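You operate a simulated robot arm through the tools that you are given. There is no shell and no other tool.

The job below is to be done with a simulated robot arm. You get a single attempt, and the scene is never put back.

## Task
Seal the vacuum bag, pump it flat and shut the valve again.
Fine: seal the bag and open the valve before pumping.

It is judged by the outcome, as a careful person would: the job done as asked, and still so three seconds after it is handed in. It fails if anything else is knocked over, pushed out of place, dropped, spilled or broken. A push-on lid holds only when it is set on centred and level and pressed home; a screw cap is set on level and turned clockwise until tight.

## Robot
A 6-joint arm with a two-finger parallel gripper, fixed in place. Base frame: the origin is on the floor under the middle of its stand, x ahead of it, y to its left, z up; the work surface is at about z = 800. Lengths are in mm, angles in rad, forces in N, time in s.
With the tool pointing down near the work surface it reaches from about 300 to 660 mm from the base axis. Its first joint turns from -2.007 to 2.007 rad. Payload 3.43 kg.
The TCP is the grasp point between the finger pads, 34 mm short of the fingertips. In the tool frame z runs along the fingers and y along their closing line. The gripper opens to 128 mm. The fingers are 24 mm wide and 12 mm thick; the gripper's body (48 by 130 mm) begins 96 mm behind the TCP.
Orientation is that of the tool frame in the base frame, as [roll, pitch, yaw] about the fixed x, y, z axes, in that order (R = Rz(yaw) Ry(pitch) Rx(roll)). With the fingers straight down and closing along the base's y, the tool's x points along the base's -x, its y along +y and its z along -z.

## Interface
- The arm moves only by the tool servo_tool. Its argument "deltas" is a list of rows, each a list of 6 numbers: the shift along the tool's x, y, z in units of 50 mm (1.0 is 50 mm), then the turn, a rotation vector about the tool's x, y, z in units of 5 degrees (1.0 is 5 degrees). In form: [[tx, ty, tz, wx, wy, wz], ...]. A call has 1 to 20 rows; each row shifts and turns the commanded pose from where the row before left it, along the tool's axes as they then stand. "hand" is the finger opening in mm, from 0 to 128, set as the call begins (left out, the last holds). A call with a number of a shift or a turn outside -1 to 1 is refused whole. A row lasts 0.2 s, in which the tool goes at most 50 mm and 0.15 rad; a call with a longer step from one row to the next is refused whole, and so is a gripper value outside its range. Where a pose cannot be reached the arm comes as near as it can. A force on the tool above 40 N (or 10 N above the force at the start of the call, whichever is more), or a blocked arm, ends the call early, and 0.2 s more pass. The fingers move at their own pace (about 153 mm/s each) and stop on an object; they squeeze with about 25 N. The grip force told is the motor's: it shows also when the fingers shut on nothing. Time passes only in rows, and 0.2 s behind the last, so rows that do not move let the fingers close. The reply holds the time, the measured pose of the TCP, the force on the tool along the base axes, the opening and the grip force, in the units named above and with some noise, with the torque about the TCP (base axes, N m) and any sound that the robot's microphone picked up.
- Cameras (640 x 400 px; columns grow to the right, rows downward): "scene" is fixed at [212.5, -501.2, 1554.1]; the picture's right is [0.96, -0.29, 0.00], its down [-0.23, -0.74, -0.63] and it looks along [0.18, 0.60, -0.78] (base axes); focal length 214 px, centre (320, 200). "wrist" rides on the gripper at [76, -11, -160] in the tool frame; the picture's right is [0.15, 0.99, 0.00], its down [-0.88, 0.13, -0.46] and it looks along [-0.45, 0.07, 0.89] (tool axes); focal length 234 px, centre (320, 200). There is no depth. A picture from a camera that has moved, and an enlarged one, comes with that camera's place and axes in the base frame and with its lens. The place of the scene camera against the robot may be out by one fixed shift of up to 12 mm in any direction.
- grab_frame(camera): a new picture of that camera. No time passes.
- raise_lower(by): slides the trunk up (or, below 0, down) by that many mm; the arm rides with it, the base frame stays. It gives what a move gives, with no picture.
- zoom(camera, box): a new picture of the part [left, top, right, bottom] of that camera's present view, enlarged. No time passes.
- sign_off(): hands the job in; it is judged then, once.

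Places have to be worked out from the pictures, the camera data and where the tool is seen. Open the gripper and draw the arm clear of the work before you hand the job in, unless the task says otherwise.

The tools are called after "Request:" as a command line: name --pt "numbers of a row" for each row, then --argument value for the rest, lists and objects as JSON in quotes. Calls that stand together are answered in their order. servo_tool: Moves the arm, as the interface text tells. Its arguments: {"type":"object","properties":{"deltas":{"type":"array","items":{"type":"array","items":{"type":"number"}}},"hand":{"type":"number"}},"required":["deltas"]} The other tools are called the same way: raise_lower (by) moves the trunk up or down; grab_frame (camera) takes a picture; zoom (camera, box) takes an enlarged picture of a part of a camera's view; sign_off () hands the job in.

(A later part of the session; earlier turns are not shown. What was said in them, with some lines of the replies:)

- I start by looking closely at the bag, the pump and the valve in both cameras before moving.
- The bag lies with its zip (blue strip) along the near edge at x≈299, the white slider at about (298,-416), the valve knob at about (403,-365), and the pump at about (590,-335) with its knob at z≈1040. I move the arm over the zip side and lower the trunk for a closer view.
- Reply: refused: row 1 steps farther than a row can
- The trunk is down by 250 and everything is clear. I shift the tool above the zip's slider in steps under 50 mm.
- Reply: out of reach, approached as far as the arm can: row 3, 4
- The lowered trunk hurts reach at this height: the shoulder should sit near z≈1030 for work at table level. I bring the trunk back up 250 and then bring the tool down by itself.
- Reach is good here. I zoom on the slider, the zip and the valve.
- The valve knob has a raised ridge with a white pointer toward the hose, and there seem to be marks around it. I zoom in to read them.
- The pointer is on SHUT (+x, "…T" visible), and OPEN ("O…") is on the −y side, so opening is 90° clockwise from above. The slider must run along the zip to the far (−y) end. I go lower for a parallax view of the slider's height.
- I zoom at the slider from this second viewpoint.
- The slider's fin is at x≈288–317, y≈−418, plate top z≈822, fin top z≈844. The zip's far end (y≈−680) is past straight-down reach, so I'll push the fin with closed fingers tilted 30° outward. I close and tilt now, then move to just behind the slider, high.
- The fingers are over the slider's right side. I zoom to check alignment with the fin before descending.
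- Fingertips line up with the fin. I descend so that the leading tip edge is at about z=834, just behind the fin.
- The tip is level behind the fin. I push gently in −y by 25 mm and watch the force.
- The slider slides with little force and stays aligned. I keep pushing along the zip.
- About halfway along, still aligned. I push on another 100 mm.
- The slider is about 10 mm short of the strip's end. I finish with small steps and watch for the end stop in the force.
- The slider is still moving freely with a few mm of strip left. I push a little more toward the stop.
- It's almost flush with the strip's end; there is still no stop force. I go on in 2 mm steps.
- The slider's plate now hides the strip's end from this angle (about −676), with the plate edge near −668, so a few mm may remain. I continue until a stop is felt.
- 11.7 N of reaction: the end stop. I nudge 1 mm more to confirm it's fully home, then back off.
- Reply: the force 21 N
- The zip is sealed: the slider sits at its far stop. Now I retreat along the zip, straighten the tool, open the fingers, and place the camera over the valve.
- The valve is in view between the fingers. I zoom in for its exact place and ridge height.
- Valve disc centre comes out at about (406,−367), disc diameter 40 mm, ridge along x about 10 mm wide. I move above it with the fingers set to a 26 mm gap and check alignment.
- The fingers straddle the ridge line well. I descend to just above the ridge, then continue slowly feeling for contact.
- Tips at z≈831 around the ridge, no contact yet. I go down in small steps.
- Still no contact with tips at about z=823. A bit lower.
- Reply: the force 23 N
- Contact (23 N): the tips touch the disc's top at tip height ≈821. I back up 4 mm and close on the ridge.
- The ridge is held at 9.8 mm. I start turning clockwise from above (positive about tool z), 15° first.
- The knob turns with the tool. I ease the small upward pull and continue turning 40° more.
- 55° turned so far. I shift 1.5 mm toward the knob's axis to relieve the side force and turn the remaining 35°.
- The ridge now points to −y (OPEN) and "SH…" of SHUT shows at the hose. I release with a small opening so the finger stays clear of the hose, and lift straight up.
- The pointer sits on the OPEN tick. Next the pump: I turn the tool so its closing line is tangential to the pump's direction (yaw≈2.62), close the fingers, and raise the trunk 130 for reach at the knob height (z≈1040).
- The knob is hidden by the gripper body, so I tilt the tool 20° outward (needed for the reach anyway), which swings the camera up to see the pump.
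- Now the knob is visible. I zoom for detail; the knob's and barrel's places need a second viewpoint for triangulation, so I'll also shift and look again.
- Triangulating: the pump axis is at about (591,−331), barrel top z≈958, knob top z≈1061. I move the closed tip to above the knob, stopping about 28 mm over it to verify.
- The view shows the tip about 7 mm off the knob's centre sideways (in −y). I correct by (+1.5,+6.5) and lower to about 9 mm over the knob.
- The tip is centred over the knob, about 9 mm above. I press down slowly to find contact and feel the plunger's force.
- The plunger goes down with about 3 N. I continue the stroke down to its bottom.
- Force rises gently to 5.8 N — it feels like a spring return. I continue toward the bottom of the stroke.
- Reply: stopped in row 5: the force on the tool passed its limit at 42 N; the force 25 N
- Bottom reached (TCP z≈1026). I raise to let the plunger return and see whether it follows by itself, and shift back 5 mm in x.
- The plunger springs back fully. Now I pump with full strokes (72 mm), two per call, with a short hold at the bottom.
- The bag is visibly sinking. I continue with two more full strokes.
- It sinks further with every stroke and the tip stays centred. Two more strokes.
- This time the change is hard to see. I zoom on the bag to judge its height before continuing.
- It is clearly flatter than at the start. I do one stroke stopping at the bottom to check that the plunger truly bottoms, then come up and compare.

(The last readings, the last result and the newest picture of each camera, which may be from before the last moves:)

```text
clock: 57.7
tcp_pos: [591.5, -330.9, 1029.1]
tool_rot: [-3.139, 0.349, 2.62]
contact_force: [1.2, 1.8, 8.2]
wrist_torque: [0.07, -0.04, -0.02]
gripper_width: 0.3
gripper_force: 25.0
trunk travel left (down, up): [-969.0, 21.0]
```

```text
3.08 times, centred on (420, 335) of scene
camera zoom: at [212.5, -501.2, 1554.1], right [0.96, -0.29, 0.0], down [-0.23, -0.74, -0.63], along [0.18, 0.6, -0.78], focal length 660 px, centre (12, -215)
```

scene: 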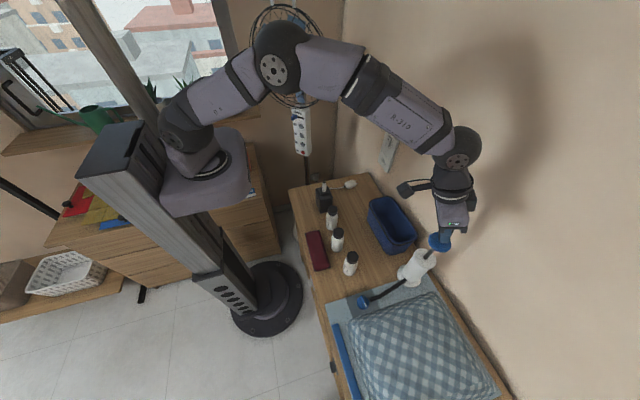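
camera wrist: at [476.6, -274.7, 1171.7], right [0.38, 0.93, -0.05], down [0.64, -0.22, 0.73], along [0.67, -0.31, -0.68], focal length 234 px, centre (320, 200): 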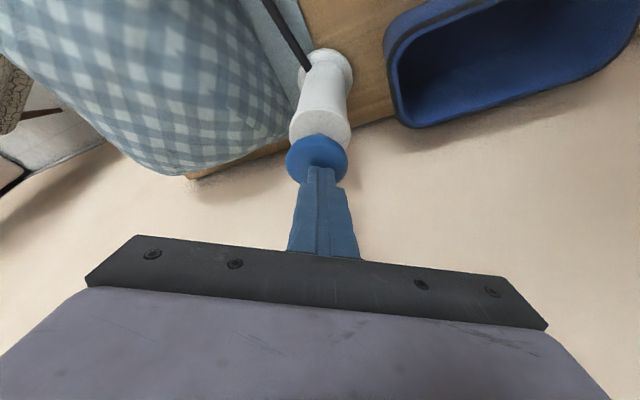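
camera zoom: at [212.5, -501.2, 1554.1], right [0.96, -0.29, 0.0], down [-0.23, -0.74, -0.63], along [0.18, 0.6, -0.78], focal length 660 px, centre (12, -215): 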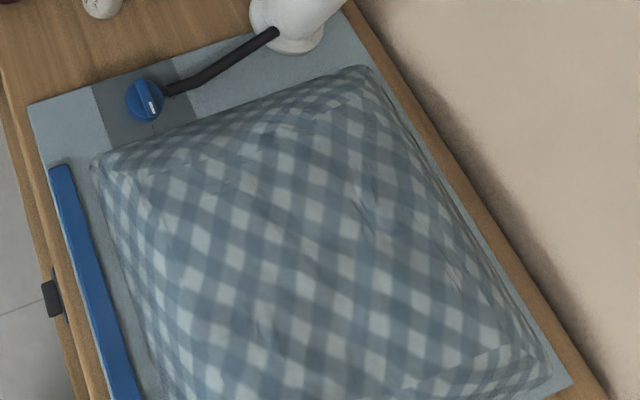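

At the bottom the force is only 8 N, so the hard stop wasn't reached and the last strokes may not have been full. I press a few mm more to the real stop and see what happens.

Request:
servo_tool --pt "0.014 0 0.038 0 0 0" --pt "0.014 0 0.038 0 0 0" --pt "0 0 0 0 0 0"

Request:
zoom --camera "scene" --box '[320, 270, 520, 400]'

```text
clock: 58.5
tcp_pos: [591.5, -332.1, 1026.2]
tool_rot: [-3.139, 0.354, 2.622]
contact_force: [0.6, 1.3, 16.5]
wrist_torque: [0.04, -0.01, 0.01]
gripper_width: 0.0
gripper_force: 25.6
trunk travel left (down, up): [-969.0, 21.0]
```

```text
3.08 times, centred on (420, 335) of scene
camera zoom: at [212.5, -501.2, 1554.1], right [0.96, -0.29, 0.0], down [-0.23, -0.74, -0.63], along [0.18, 0.6, -0.78], focal length 660 px, centre (12, -215)
```

zoom: 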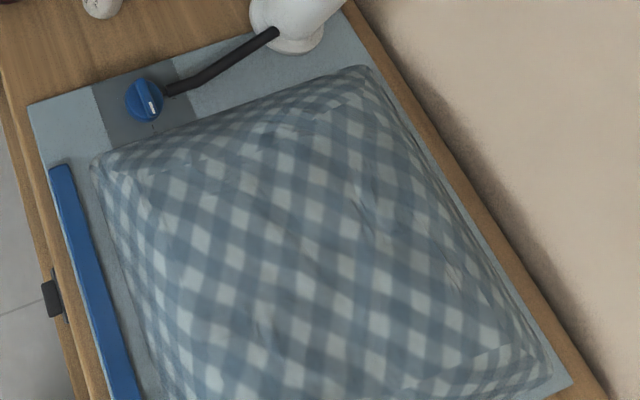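

Now it bottoms (16 N). I raise fully and compare the bag again.

Request:
servo_tool --pt "-0.131 0 -0.36 0 0 0" --pt "-0.131 0 -0.36 0 0 0" --pt "-0.131 0 -0.36 0 0 0" --pt "-0.131 0 -0.36 0 0 0" --pt "-0.04 0 -0.11 0 0 0" --pt "0 0 0 0 0 0"

Request:
zoom --camera "scene" --box '[320, 270, 520, 400]'

Request:
zoom --camera "wrist" --box '[0, 0, 340, 212]'

```text
clock: 59.9
tcp_pos: [591.2, -330.3, 1106.2]
tool_rot: [-3.137, 0.346, 2.621]
contact_force: [0.2, -0.2, -0.2]
wrist_torque: [-0.02, 0.0, 0.01]
gripper_width: 0.0
gripper_force: 24.7
trunk travel left (down, up): [-969.0, 21.0]
```

```text
3.08 times, centred on (420, 335) of scene
camera zoom: at [212.5, -501.2, 1554.1], right [0.96, -0.29, 0.0], down [-0.23, -0.74, -0.63], along [0.18, 0.6, -0.78], focal length 660 px, centre (12, -215)
```

zoom: 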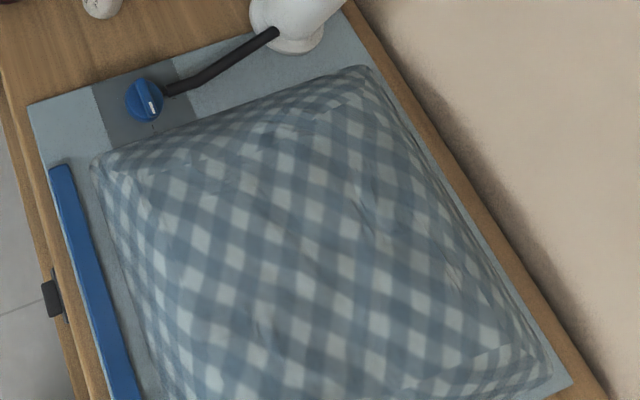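

```text
1.88 times, centred on (170, 106) of wrist
camera zoom: at [477.6, -277.6, 1231.2], right [0.38, 0.93, -0.05], down [0.65, -0.22, 0.73], along [0.66, -0.31, -0.69], focal length 441 px, centre (602, 377)
```

zoom: 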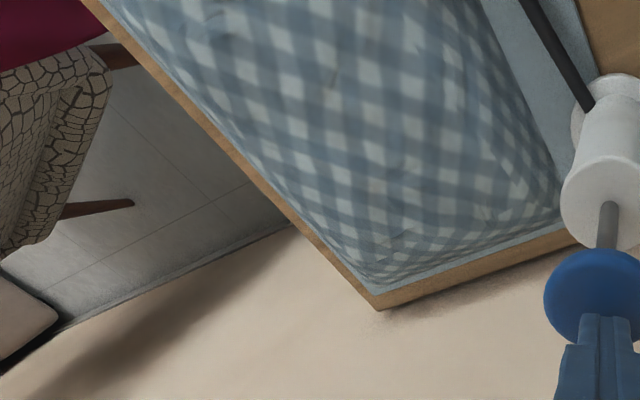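

No change from that full stroke, so the bag may already be at its flattest. I do two more fully bottomed strokes to be sure and compare.

Request:
servo_tool --pt "0.109 0 0.3 0 0 0" --pt "0.109 0 0.3 0 0 0" --pt "0.109 0 0.3 0 0 0" --pt "0.109 0 0.3 0 0 0" --pt "0.109 0 0.3 0 0 0" --pt "0.004 0 0.012 0 0 0" --pt "0 0 0 0 0 0" --pt "-0.137 0 -0.378 0 0 0" --pt "-0.137 0 -0.378 0 0 0" --pt "-0.137 0 -0.378 0 0 0" --pt "-0.137 0 -0.378 0 0 0" --pt "0 0 0 0 0 0"

Request:
zoom --camera "scene" --box '[320, 270, 520, 400]'

Request:
zoom --camera "wrist" --box '[220, 50, 420, 190]'

```text
clock: 62.5
tcp_pos: [592.9, -331.6, 1106.9]
tool_rot: [-3.139, 0.343, 2.619]
contact_force: [0.1, 1.0, 0.1]
wrist_torque: [0.02, -0.03, -0.02]
gripper_width: 0.1
gripper_force: 25.4
trunk travel left (down, up): [-969.0, 21.0]
```

```text
3.08 times, centred on (420, 335) of scene
camera zoom: at [212.5, -501.2, 1554.1], right [0.96, -0.29, 0.0], down [-0.23, -0.74, -0.63], along [0.18, 0.6, -0.78], focal length 660 px, centre (12, -215)
```

zoom: 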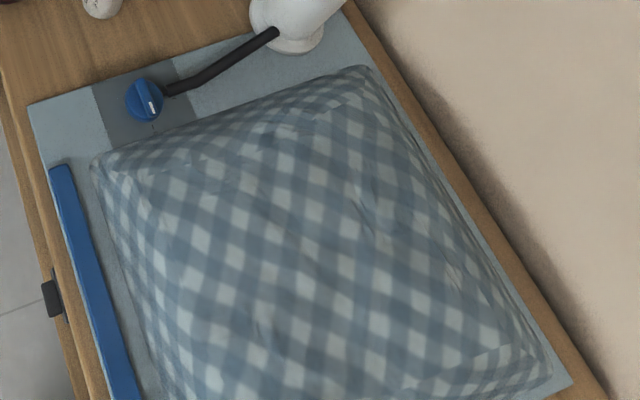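

```text
2.86 times, centred on (320, 120) of wrist
camera zoom: at [478.9, -278.1, 1232.2], right [0.37, 0.93, -0.05], down [0.65, -0.22, 0.73], along [0.66, -0.31, -0.69], focal length 669 px, centre (320, 429)
```

zoom: 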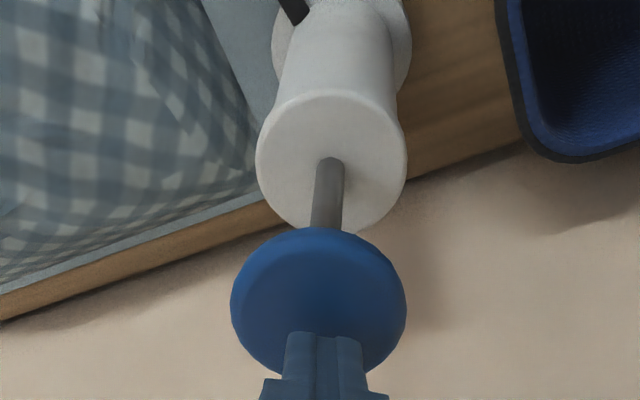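

The bag no longer changes: it's pumped flat. Now I go back to shut the valve: lift off the knob, return over the valve, straighten the tool.

Request:
servo_tool --pt "-0.137 0 -0.376 0 0 0" --pt "0.542 -0.497 -0.197 0 0 0" --pt "0.542 -0.497 -0.197 0 0 0" --pt "0.542 -0.497 -0.197 0 0 0" --pt "0.542 -0.497 -0.197 0 0 0" --pt "0.542 -0.497 -0.197 0 0 0" --pt "0 0 0 0 1 0" --pt "0 0 0 0 1 0" --pt "0 0 0 0 1 0" --pt "0 0 0 0 1 0"

Request:
grab_frame --camera "wrist"

Request:
grab_frame --camera "scene"

```text
clock: 64.7
tcp_pos: [404.5, -367.2, 1125.5]
tool_rot: [-3.138, -0.007, 2.618]
contact_force: [0.2, -0.5, 0.4]
wrist_torque: [0.02, -0.02, -0.02]
gripper_width: 0.0
gripper_force: 25.1
trunk travel left (down, up): [-969.0, 21.0]
```

```text
taken
camera wrist: at [334.1, -340.3, 1285.7], right [0.37, 0.93, 0.0], down [0.83, -0.33, 0.45], along [0.42, -0.17, -0.89], focal length 234 px, centre (320, 200)
```

wrist: 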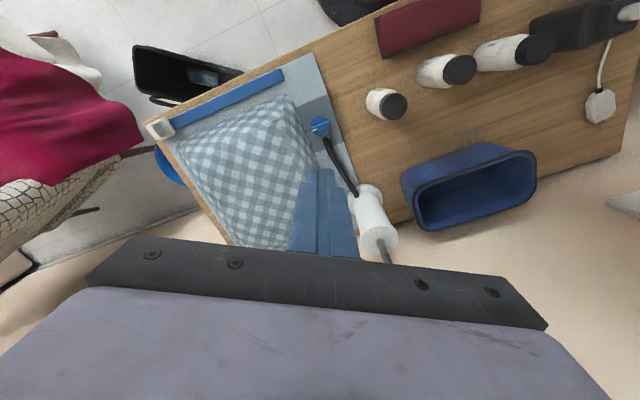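

```text
taken
```

scene: 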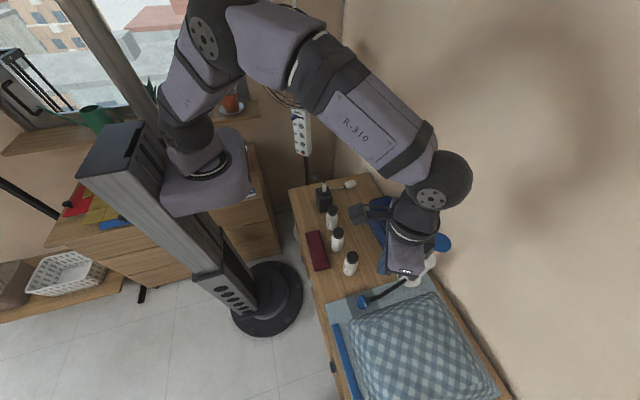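

Straightened over the valve. I rotate back to closing along x (yaw 1.57), lower the trunk to where it was, and set the fingers 20 mm apart.

Request:
servo_tool --pt "0 0 0 0 -0.08 1" --pt "0 0 0 0 0 1" --pt "0 0 0 0 0 1" --pt "0 0 0 0 0 1" --pt "0 0 0 0 0 1" --pt "0 0 0 0 0 1" --pt "0 0 0 0 0 1" --pt "0 0 0 0 0 1" --pt "0 0 0 0 0 1" --pt "0 0 0 0 0 1" --pt "0 0 0 0 0 1" --pt "0 0 0 0 0 1" --hand 20

Request:
raise_lower --by -130

Request:
grab_frame --camera "wrist"

Request:
zoom --camera "wrist" --box '[240, 90, 400, 210]'

```text
clock: 67.3
tcp_pos: [405.7, -367.9, 1126.6]
tool_rot: [3.141, 0.005, 1.567]
contact_force: [0.1, -0.6, -0.1]
wrist_torque: [0.01, -0.01, -0.02]
gripper_width: 20.1
gripper_force: 0.0
trunk travel left (down, up): [-969.0, 21.0]
```

```text
clock: 68.9
tcp_pos: [404.4, -368.1, 997.6]
tool_rot: [3.14, 0.005, 1.571]
contact_force: [0.3, 0.6, 0.1]
wrist_torque: [-0.01, 0.01, 0.01]
gripper_width: 20.1
gripper_force: 0.0
trunk travel left (down, up): [-839.0, 151.0]
```

```text
taken
camera wrist: at [393.7, -291.5, 1156.4], right [0.99, 0.15, 0.0], down [0.13, -0.88, 0.46], along [0.07, -0.45, -0.89], focal length 234 px, centre (320, 200)
```

wrist: 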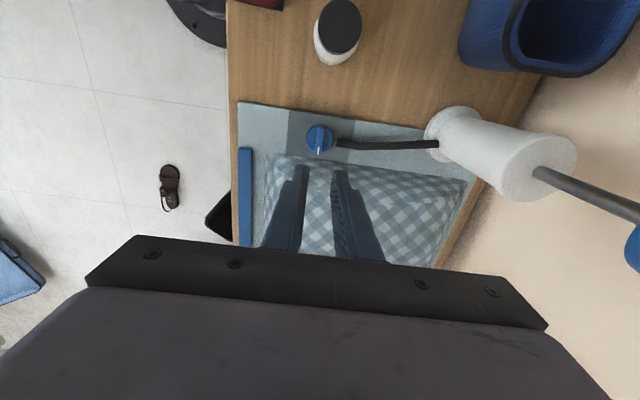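

```text
3.33 times, centred on (320, 150) of wrist
camera zoom: at [393.7, -291.5, 1156.4], right [0.99, 0.15, 0.0], down [0.13, -0.88, 0.46], along [0.07, -0.45, -0.89], focal length 781 px, centre (320, 367)
```

zoom: 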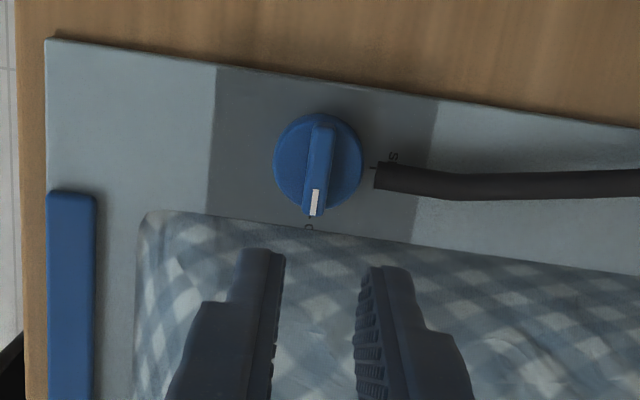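

The pointer is still on OPEN and the fingers are lined up either side of the ridge. I descend toward it.

Request:
servo_tool --pt "0 0 0.85 0 0 0" --pt "0 0 0.85 0 0 0" --pt "0 0 0.8 0 0 0" --pt "0 0 0 0 0 0"

Request:
zoom --camera "wrist" --box '[260, 90, 380, 190]'

```text
clock: 69.9
tcp_pos: [405.2, -366.8, 870.7]
tool_rot: [3.138, 0.006, 1.571]
contact_force: [0.4, -0.4, -0.2]
wrist_torque: [-0.04, -0.01, 0.02]
gripper_width: 19.9
gripper_force: 0.1
trunk travel left (down, up): [-839.0, 151.0]
```

```text
4.00 times, centred on (320, 140) of wrist
camera zoom: at [393.0, -290.0, 1030.3], right [0.99, 0.15, 0.0], down [0.13, -0.88, 0.46], along [0.07, -0.46, -0.89], focal length 937 px, centre (320, 440)
```

zoom: 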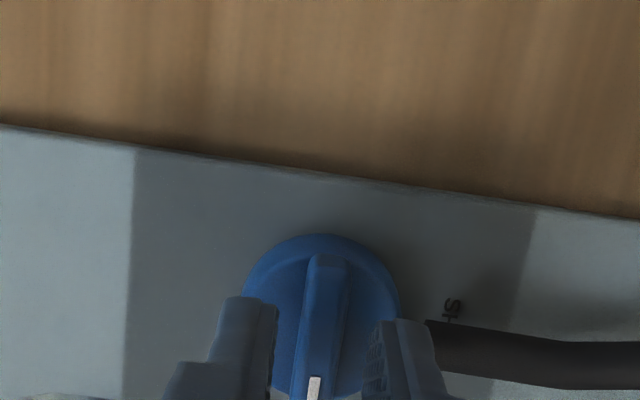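

The ridge is centred between the fingers. I lower 12 mm in small steps to the gripping height (TCP ≈858).

Request:
servo_tool --pt "0 0 0.08 0 0 0" --pt "0 0 0.08 0 0 0" --pt "0 0 0.08 0 0 0" --pt "0 0 0 0 0 0"

Request:
zoom --camera "wrist" --box '[260, 90, 380, 190]'

```text
clock: 70.9
tcp_pos: [405.4, -367.5, 859.1]
tool_rot: [3.14, 0.006, 1.571]
contact_force: [0.4, 0.3, 0.4]
wrist_torque: [-0.01, -0.05, 0.01]
gripper_width: 19.7
gripper_force: 0.0
trunk travel left (down, up): [-839.0, 151.0]
```

```text
4.00 times, centred on (320, 140) of wrist
camera zoom: at [393.3, -291.6, 1018.4], right [0.99, 0.15, 0.0], down [0.13, -0.88, 0.46], along [0.07, -0.46, -0.89], focal length 937 px, centre (320, 440)
```

zoom: 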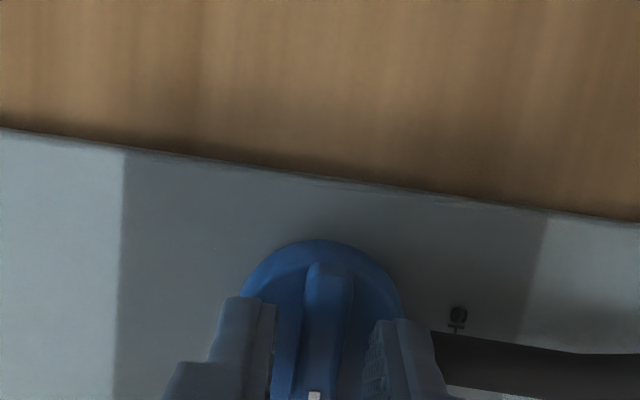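

Good height; I lower 2 mm more and close on the ridge.

Request:
servo_tool --pt "0 0 0.04 0 0 0" --pt "0 0 0 0 0 0"

Request:
servo_tool --pt "0 0 0 0 0 0" --pt "0 0 0 0 0 0" --pt "0 0 0 0 0 0" --hand 0

```text
clock: 71.5
tcp_pos: [406.7, -369.1, 856.6]
tool_rot: [3.14, 0.006, 1.57]
contact_force: [-0.8, 0.4, 0.1]
wrist_torque: [0.0, -0.01, 0.02]
gripper_width: 20.1
gripper_force: 0.0
trunk travel left (down, up): [-839.0, 151.0]
```

```text
clock: 72.3
tcp_pos: [405.4, -368.7, 856.4]
tool_rot: [3.139, 0.004, 1.571]
contact_force: [-3.8, -0.8, -1.2]
wrist_torque: [-0.23, 0.17, -0.02]
gripper_width: 9.9
gripper_force: 43.7
trunk travel left (down, up): [-839.0, 151.0]
```

The ridge is held (9.9 mm). I turn it back counter-clockwise from above, 45° first.

Request:
servo_tool --pt "0 0 0 0 0 -1" --pt "0 0 0 0 0 -1" --pt "0 0 0 0 0 -1" --pt "0 0 0 0 0 -1" --pt "0 0 0 0 0 -1" --pt "0 0 0 0 0 -1" --pt "0 0 0 0 0 -1" --pt "0 0 0 0 0 -1" --pt "0 0 0 0 0 -1"

Request:
zoom --camera "wrist" --box '[240, 90, 400, 210]'

```text
clock: 74.3
tcp_pos: [407.0, -368.7, 856.5]
tool_rot: [-3.14, 0.003, 2.357]
contact_force: [-3.4, -2.7, -13.3]
wrist_torque: [-0.78, -0.72, -0.03]
gripper_width: 9.7
gripper_force: 43.5
trunk travel left (down, up): [-839.0, 151.0]
```

```text
3.33 times, centred on (320, 150) of wrist
camera zoom: at [343.7, -323.0, 1016.7], right [0.59, 0.8, 0.0], down [0.72, -0.53, 0.46], along [0.37, -0.27, -0.89], focal length 781 px, centre (320, 367)
```

zoom: 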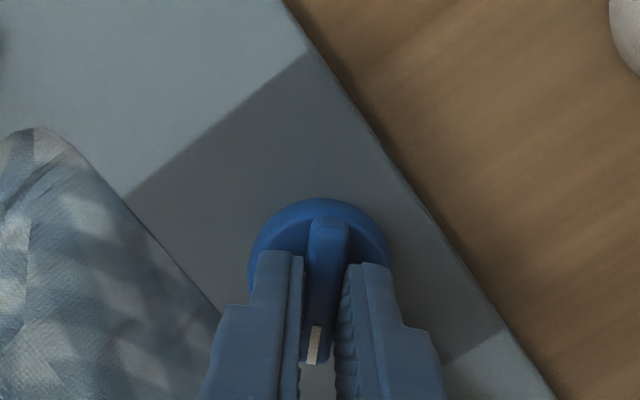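

Halfway and turning with the tool. I turn the remaining 45° to SHUT.

Request:
servo_tool --pt "0 0 0.01 0 0 -1" --pt "0 0 0 0 0 -1" --pt "0 0 0 0 0 -1" --pt "0 0 0 0 0 -1" --pt "0 0 0 0 0 -1" --pt "0 0 0 0 0 -1" --pt "0 0 0 0 0 -1" --pt "0 0 0 0 0 -1" --pt "0 0 0 0 0 -1" --pt "0 0 0 0 0 0"

Request:
zoom --camera "wrist" --box '[240, 90, 400, 210]'

```text
clock: 76.5
tcp_pos: [406.8, -368.2, 857.1]
tool_rot: [-3.14, 0.001, -3.138]
contact_force: [-0.4, 6.3, -14.6]
wrist_torque: [0.22, -1.26, -0.07]
gripper_width: 9.8
gripper_force: 43.3
trunk travel left (down, up): [-839.0, 151.0]
```

```text
3.33 times, centred on (320, 150) of wrist
camera zoom: at [330.1, -379.2, 1017.0], right [-0.15, 0.99, 0.0], down [0.88, 0.13, 0.46], along [0.45, 0.07, -0.89], focal length 781 px, centre (320, 367)
```

zoom: 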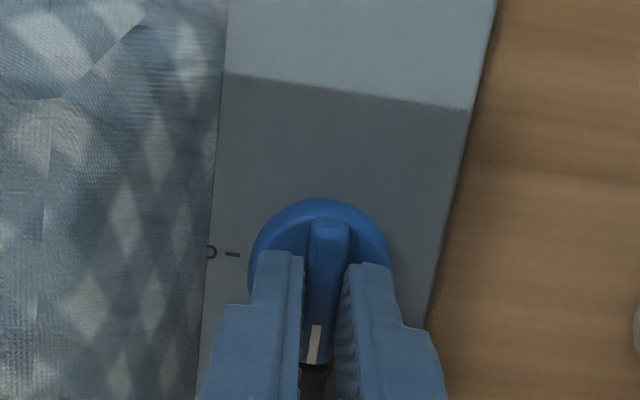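

The pointer is back over the hose at SHUT. I nudge 2° more to make sure it's against the stop, then release.

Request:
servo_tool --pt "0 0 0.015 0 0 -0.4" --pt "0 0 0 0 0 0"

```text
clock: 77.1
tcp_pos: [406.7, -368.6, 857.0]
tool_rot: [-3.137, -0.001, -3.108]
contact_force: [-0.6, 6.6, -9.4]
wrist_torque: [0.47, 0.33, -1.17]
gripper_width: 10.1
gripper_force: 43.7
trunk travel left (down, up): [-839.0, 151.0]
```

Torque rises to 1.2 N·m: the valve is against its SHUT stop. I relax the 2°, open the fingers and lift straight up.

Request:
servo_tool --pt "0 0 0 0 0 0.3" --pt "0 0 0 0 0 0"

Request:
servo_tool --pt "0 0 0 0 0 0" --pt "0 0 0 0 0 0" --hand 24

Request:
servo_tool --pt "0 0 -0.2 0 0 0" --pt "0 0 -0.5 0 0 0" --pt "0 0 -0.8 0 0 0" --pt "0 0 -0.8 0 0 0"

Request:
grab_frame --camera "wrist"

Request:
zoom --camera "wrist" --box '[240, 90, 400, 210]'

```text
clock: 77.7
tcp_pos: [406.2, -366.2, 857.2]
tool_rot: [-3.137, 0.0, -3.131]
contact_force: [-1.8, 5.6, -7.4]
wrist_torque: [0.31, 0.85, -0.44]
gripper_width: 9.8
gripper_force: 43.7
trunk travel left (down, up): [-839.0, 151.0]
```

```text
clock: 78.3
tcp_pos: [405.5, -368.2, 857.5]
tool_rot: [-3.136, 0.003, -3.132]
contact_force: [0.2, 0.0, 0.2]
wrist_torque: [0.0, 0.0, 0.01]
gripper_width: 24.1
gripper_force: 0.0
trunk travel left (down, up): [-839.0, 151.0]
```

```text
clock: 79.3
tcp_pos: [409.1, -367.0, 971.5]
tool_rot: [-3.136, 0.002, -3.133]
contact_force: [0.2, -0.5, 0.3]
wrist_torque: [-0.01, 0.0, 0.01]
gripper_width: 24.0
gripper_force: 0.1
trunk travel left (down, up): [-839.0, 151.0]
```

```text
taken
camera wrist: at [333.5, -379.0, 1131.6], right [-0.16, 0.99, 0.0], down [0.88, 0.14, 0.46], along [0.45, 0.07, -0.89], focal length 234 px, centre (320, 200)
```

wrist: 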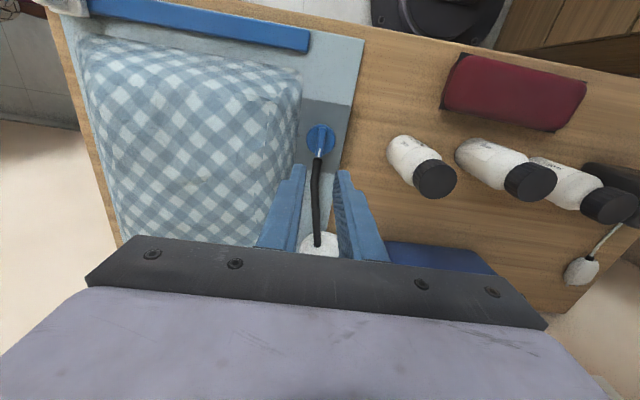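

```text
3.33 times, centred on (320, 150) of wrist
camera zoom: at [333.5, -379.0, 1131.6], right [-0.16, 0.99, 0.0], down [0.88, 0.14, 0.46], along [0.45, 0.07, -0.89], focal length 781 px, centre (320, 367)
```

zoom: 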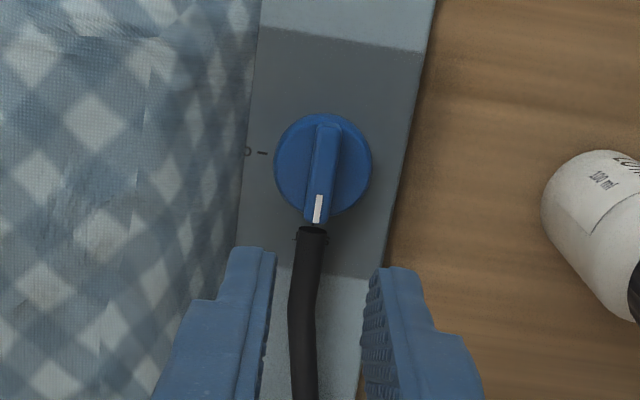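

The valve is SHUT again. I draw the arm up and back, then inspect the whole bag, zip and surroundings once more.

Request:
servo_tool --pt "0.45 0.4 -0.7 0 0 0" --pt "0.45 0.4 -0.7 0 0 0" --pt "0.45 0.4 -0.7 0 0 0" --pt "0.45 0.4 -0.7 0 0 0" --pt "0.4 0.4 -0.7 0 0 0" --pt "0.3 0.3 -0.8 0 0 0" --pt "0 0 -0.9 0 0 0" --pt "0 0 -0.9 0 0 0" --hand 100

Request:
grab_frame --camera "scene"

Request:
grab_frame --camera "wrist"

Request:
zoom --camera "scene" --box '[320, 270, 520, 400]'

Request:
zoom --camera "wrist" --box '[140, 70, 340, 260]'

```text
clock: 81.1
tcp_pos: [277.0, -250.2, 1276.3]
tool_rot: [-3.139, 0.003, -3.133]
contact_force: [0.8, -0.6, -0.8]
wrist_torque: [0.02, -0.02, -0.02]
gripper_width: 100.2
gripper_force: 0.1
trunk travel left (down, up): [-839.0, 151.0]
```

```text
taken
```

scene: 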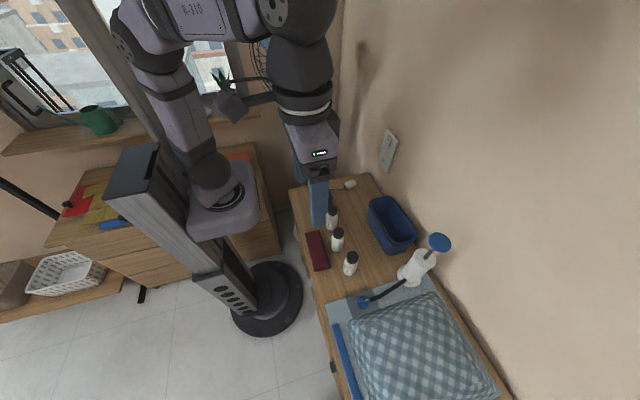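

```text
taken
camera wrist: at [199.8, -260.4, 1435.9], right [-0.16, 0.99, 0.0], down [0.88, 0.14, 0.46], along [0.45, 0.07, -0.89], focal length 234 px, centre (320, 200)
```

wrist: 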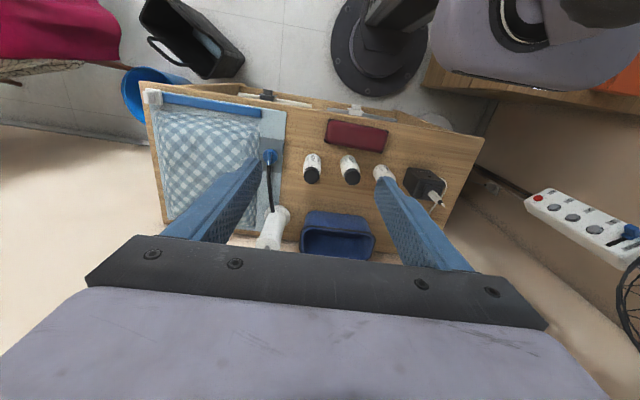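

```text
3.08 times, centred on (420, 335) of scene
camera zoom: at [212.5, -501.2, 1554.1], right [0.96, -0.29, 0.0], down [-0.23, -0.74, -0.63], along [0.18, 0.6, -0.78], focal length 660 px, centre (12, -215)
```

zoom: 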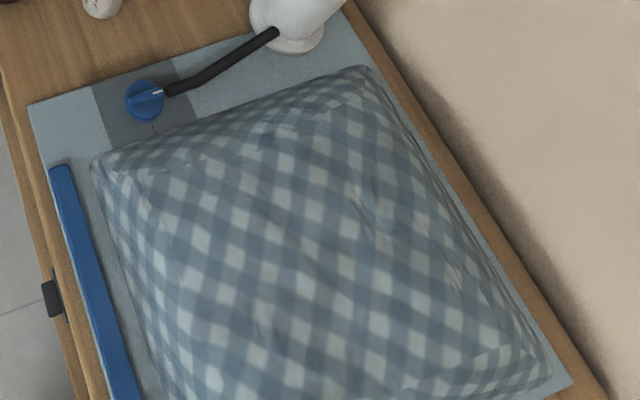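

```text
2.11 times, centred on (240, 165) of wrist
camera zoom: at [199.8, -260.4, 1435.9], right [-0.16, 0.99, 0.0], down [0.88, 0.14, 0.46], along [0.45, 0.07, -0.89], focal length 493 px, centre (488, 274)
```

zoom: 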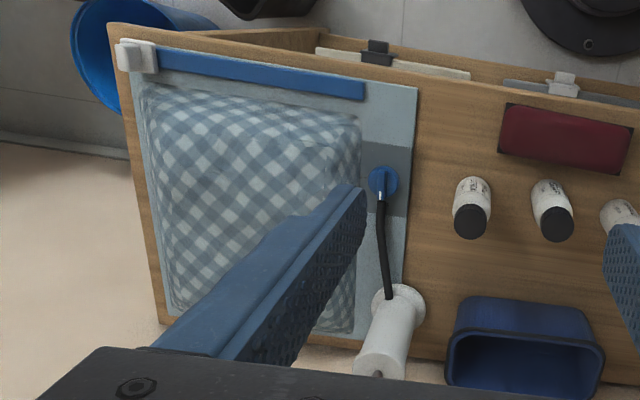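

The zip slider is at its far stop, and the bag is flat and hasn't changed over the last several strokes or since. The valve points to SHUT, and the bottles, basket, pump and the rest are where they were. The gripper is open and the arm is clear, so I hand in the job.

Request:
sign_off

```text
The job is handed in.
```

I sealed the bag, pumped it flat, shut the valve again, and handed the job in.

- **Seal:** I pushed the zip slider along to its far end. It stopped hard there, with the force rising to about 20 N.
- **Valve open:** I turned it 90° clockwise to the OPEN tick before pumping.
- **Pumping:** I made eight strokes. The last two went right to the bottom of the pump, and the bag looked the same before and after them, so I judged it fully flat. I judged that from the pictures; I didn't measure the bag's height.
- **Valve shut:** I turned it back to SHUT until it met its stop. The bag still looked the same after I let go.

Everything else on the table looked in place in the last pictures. The gripper is open and the arm is clear of the work.
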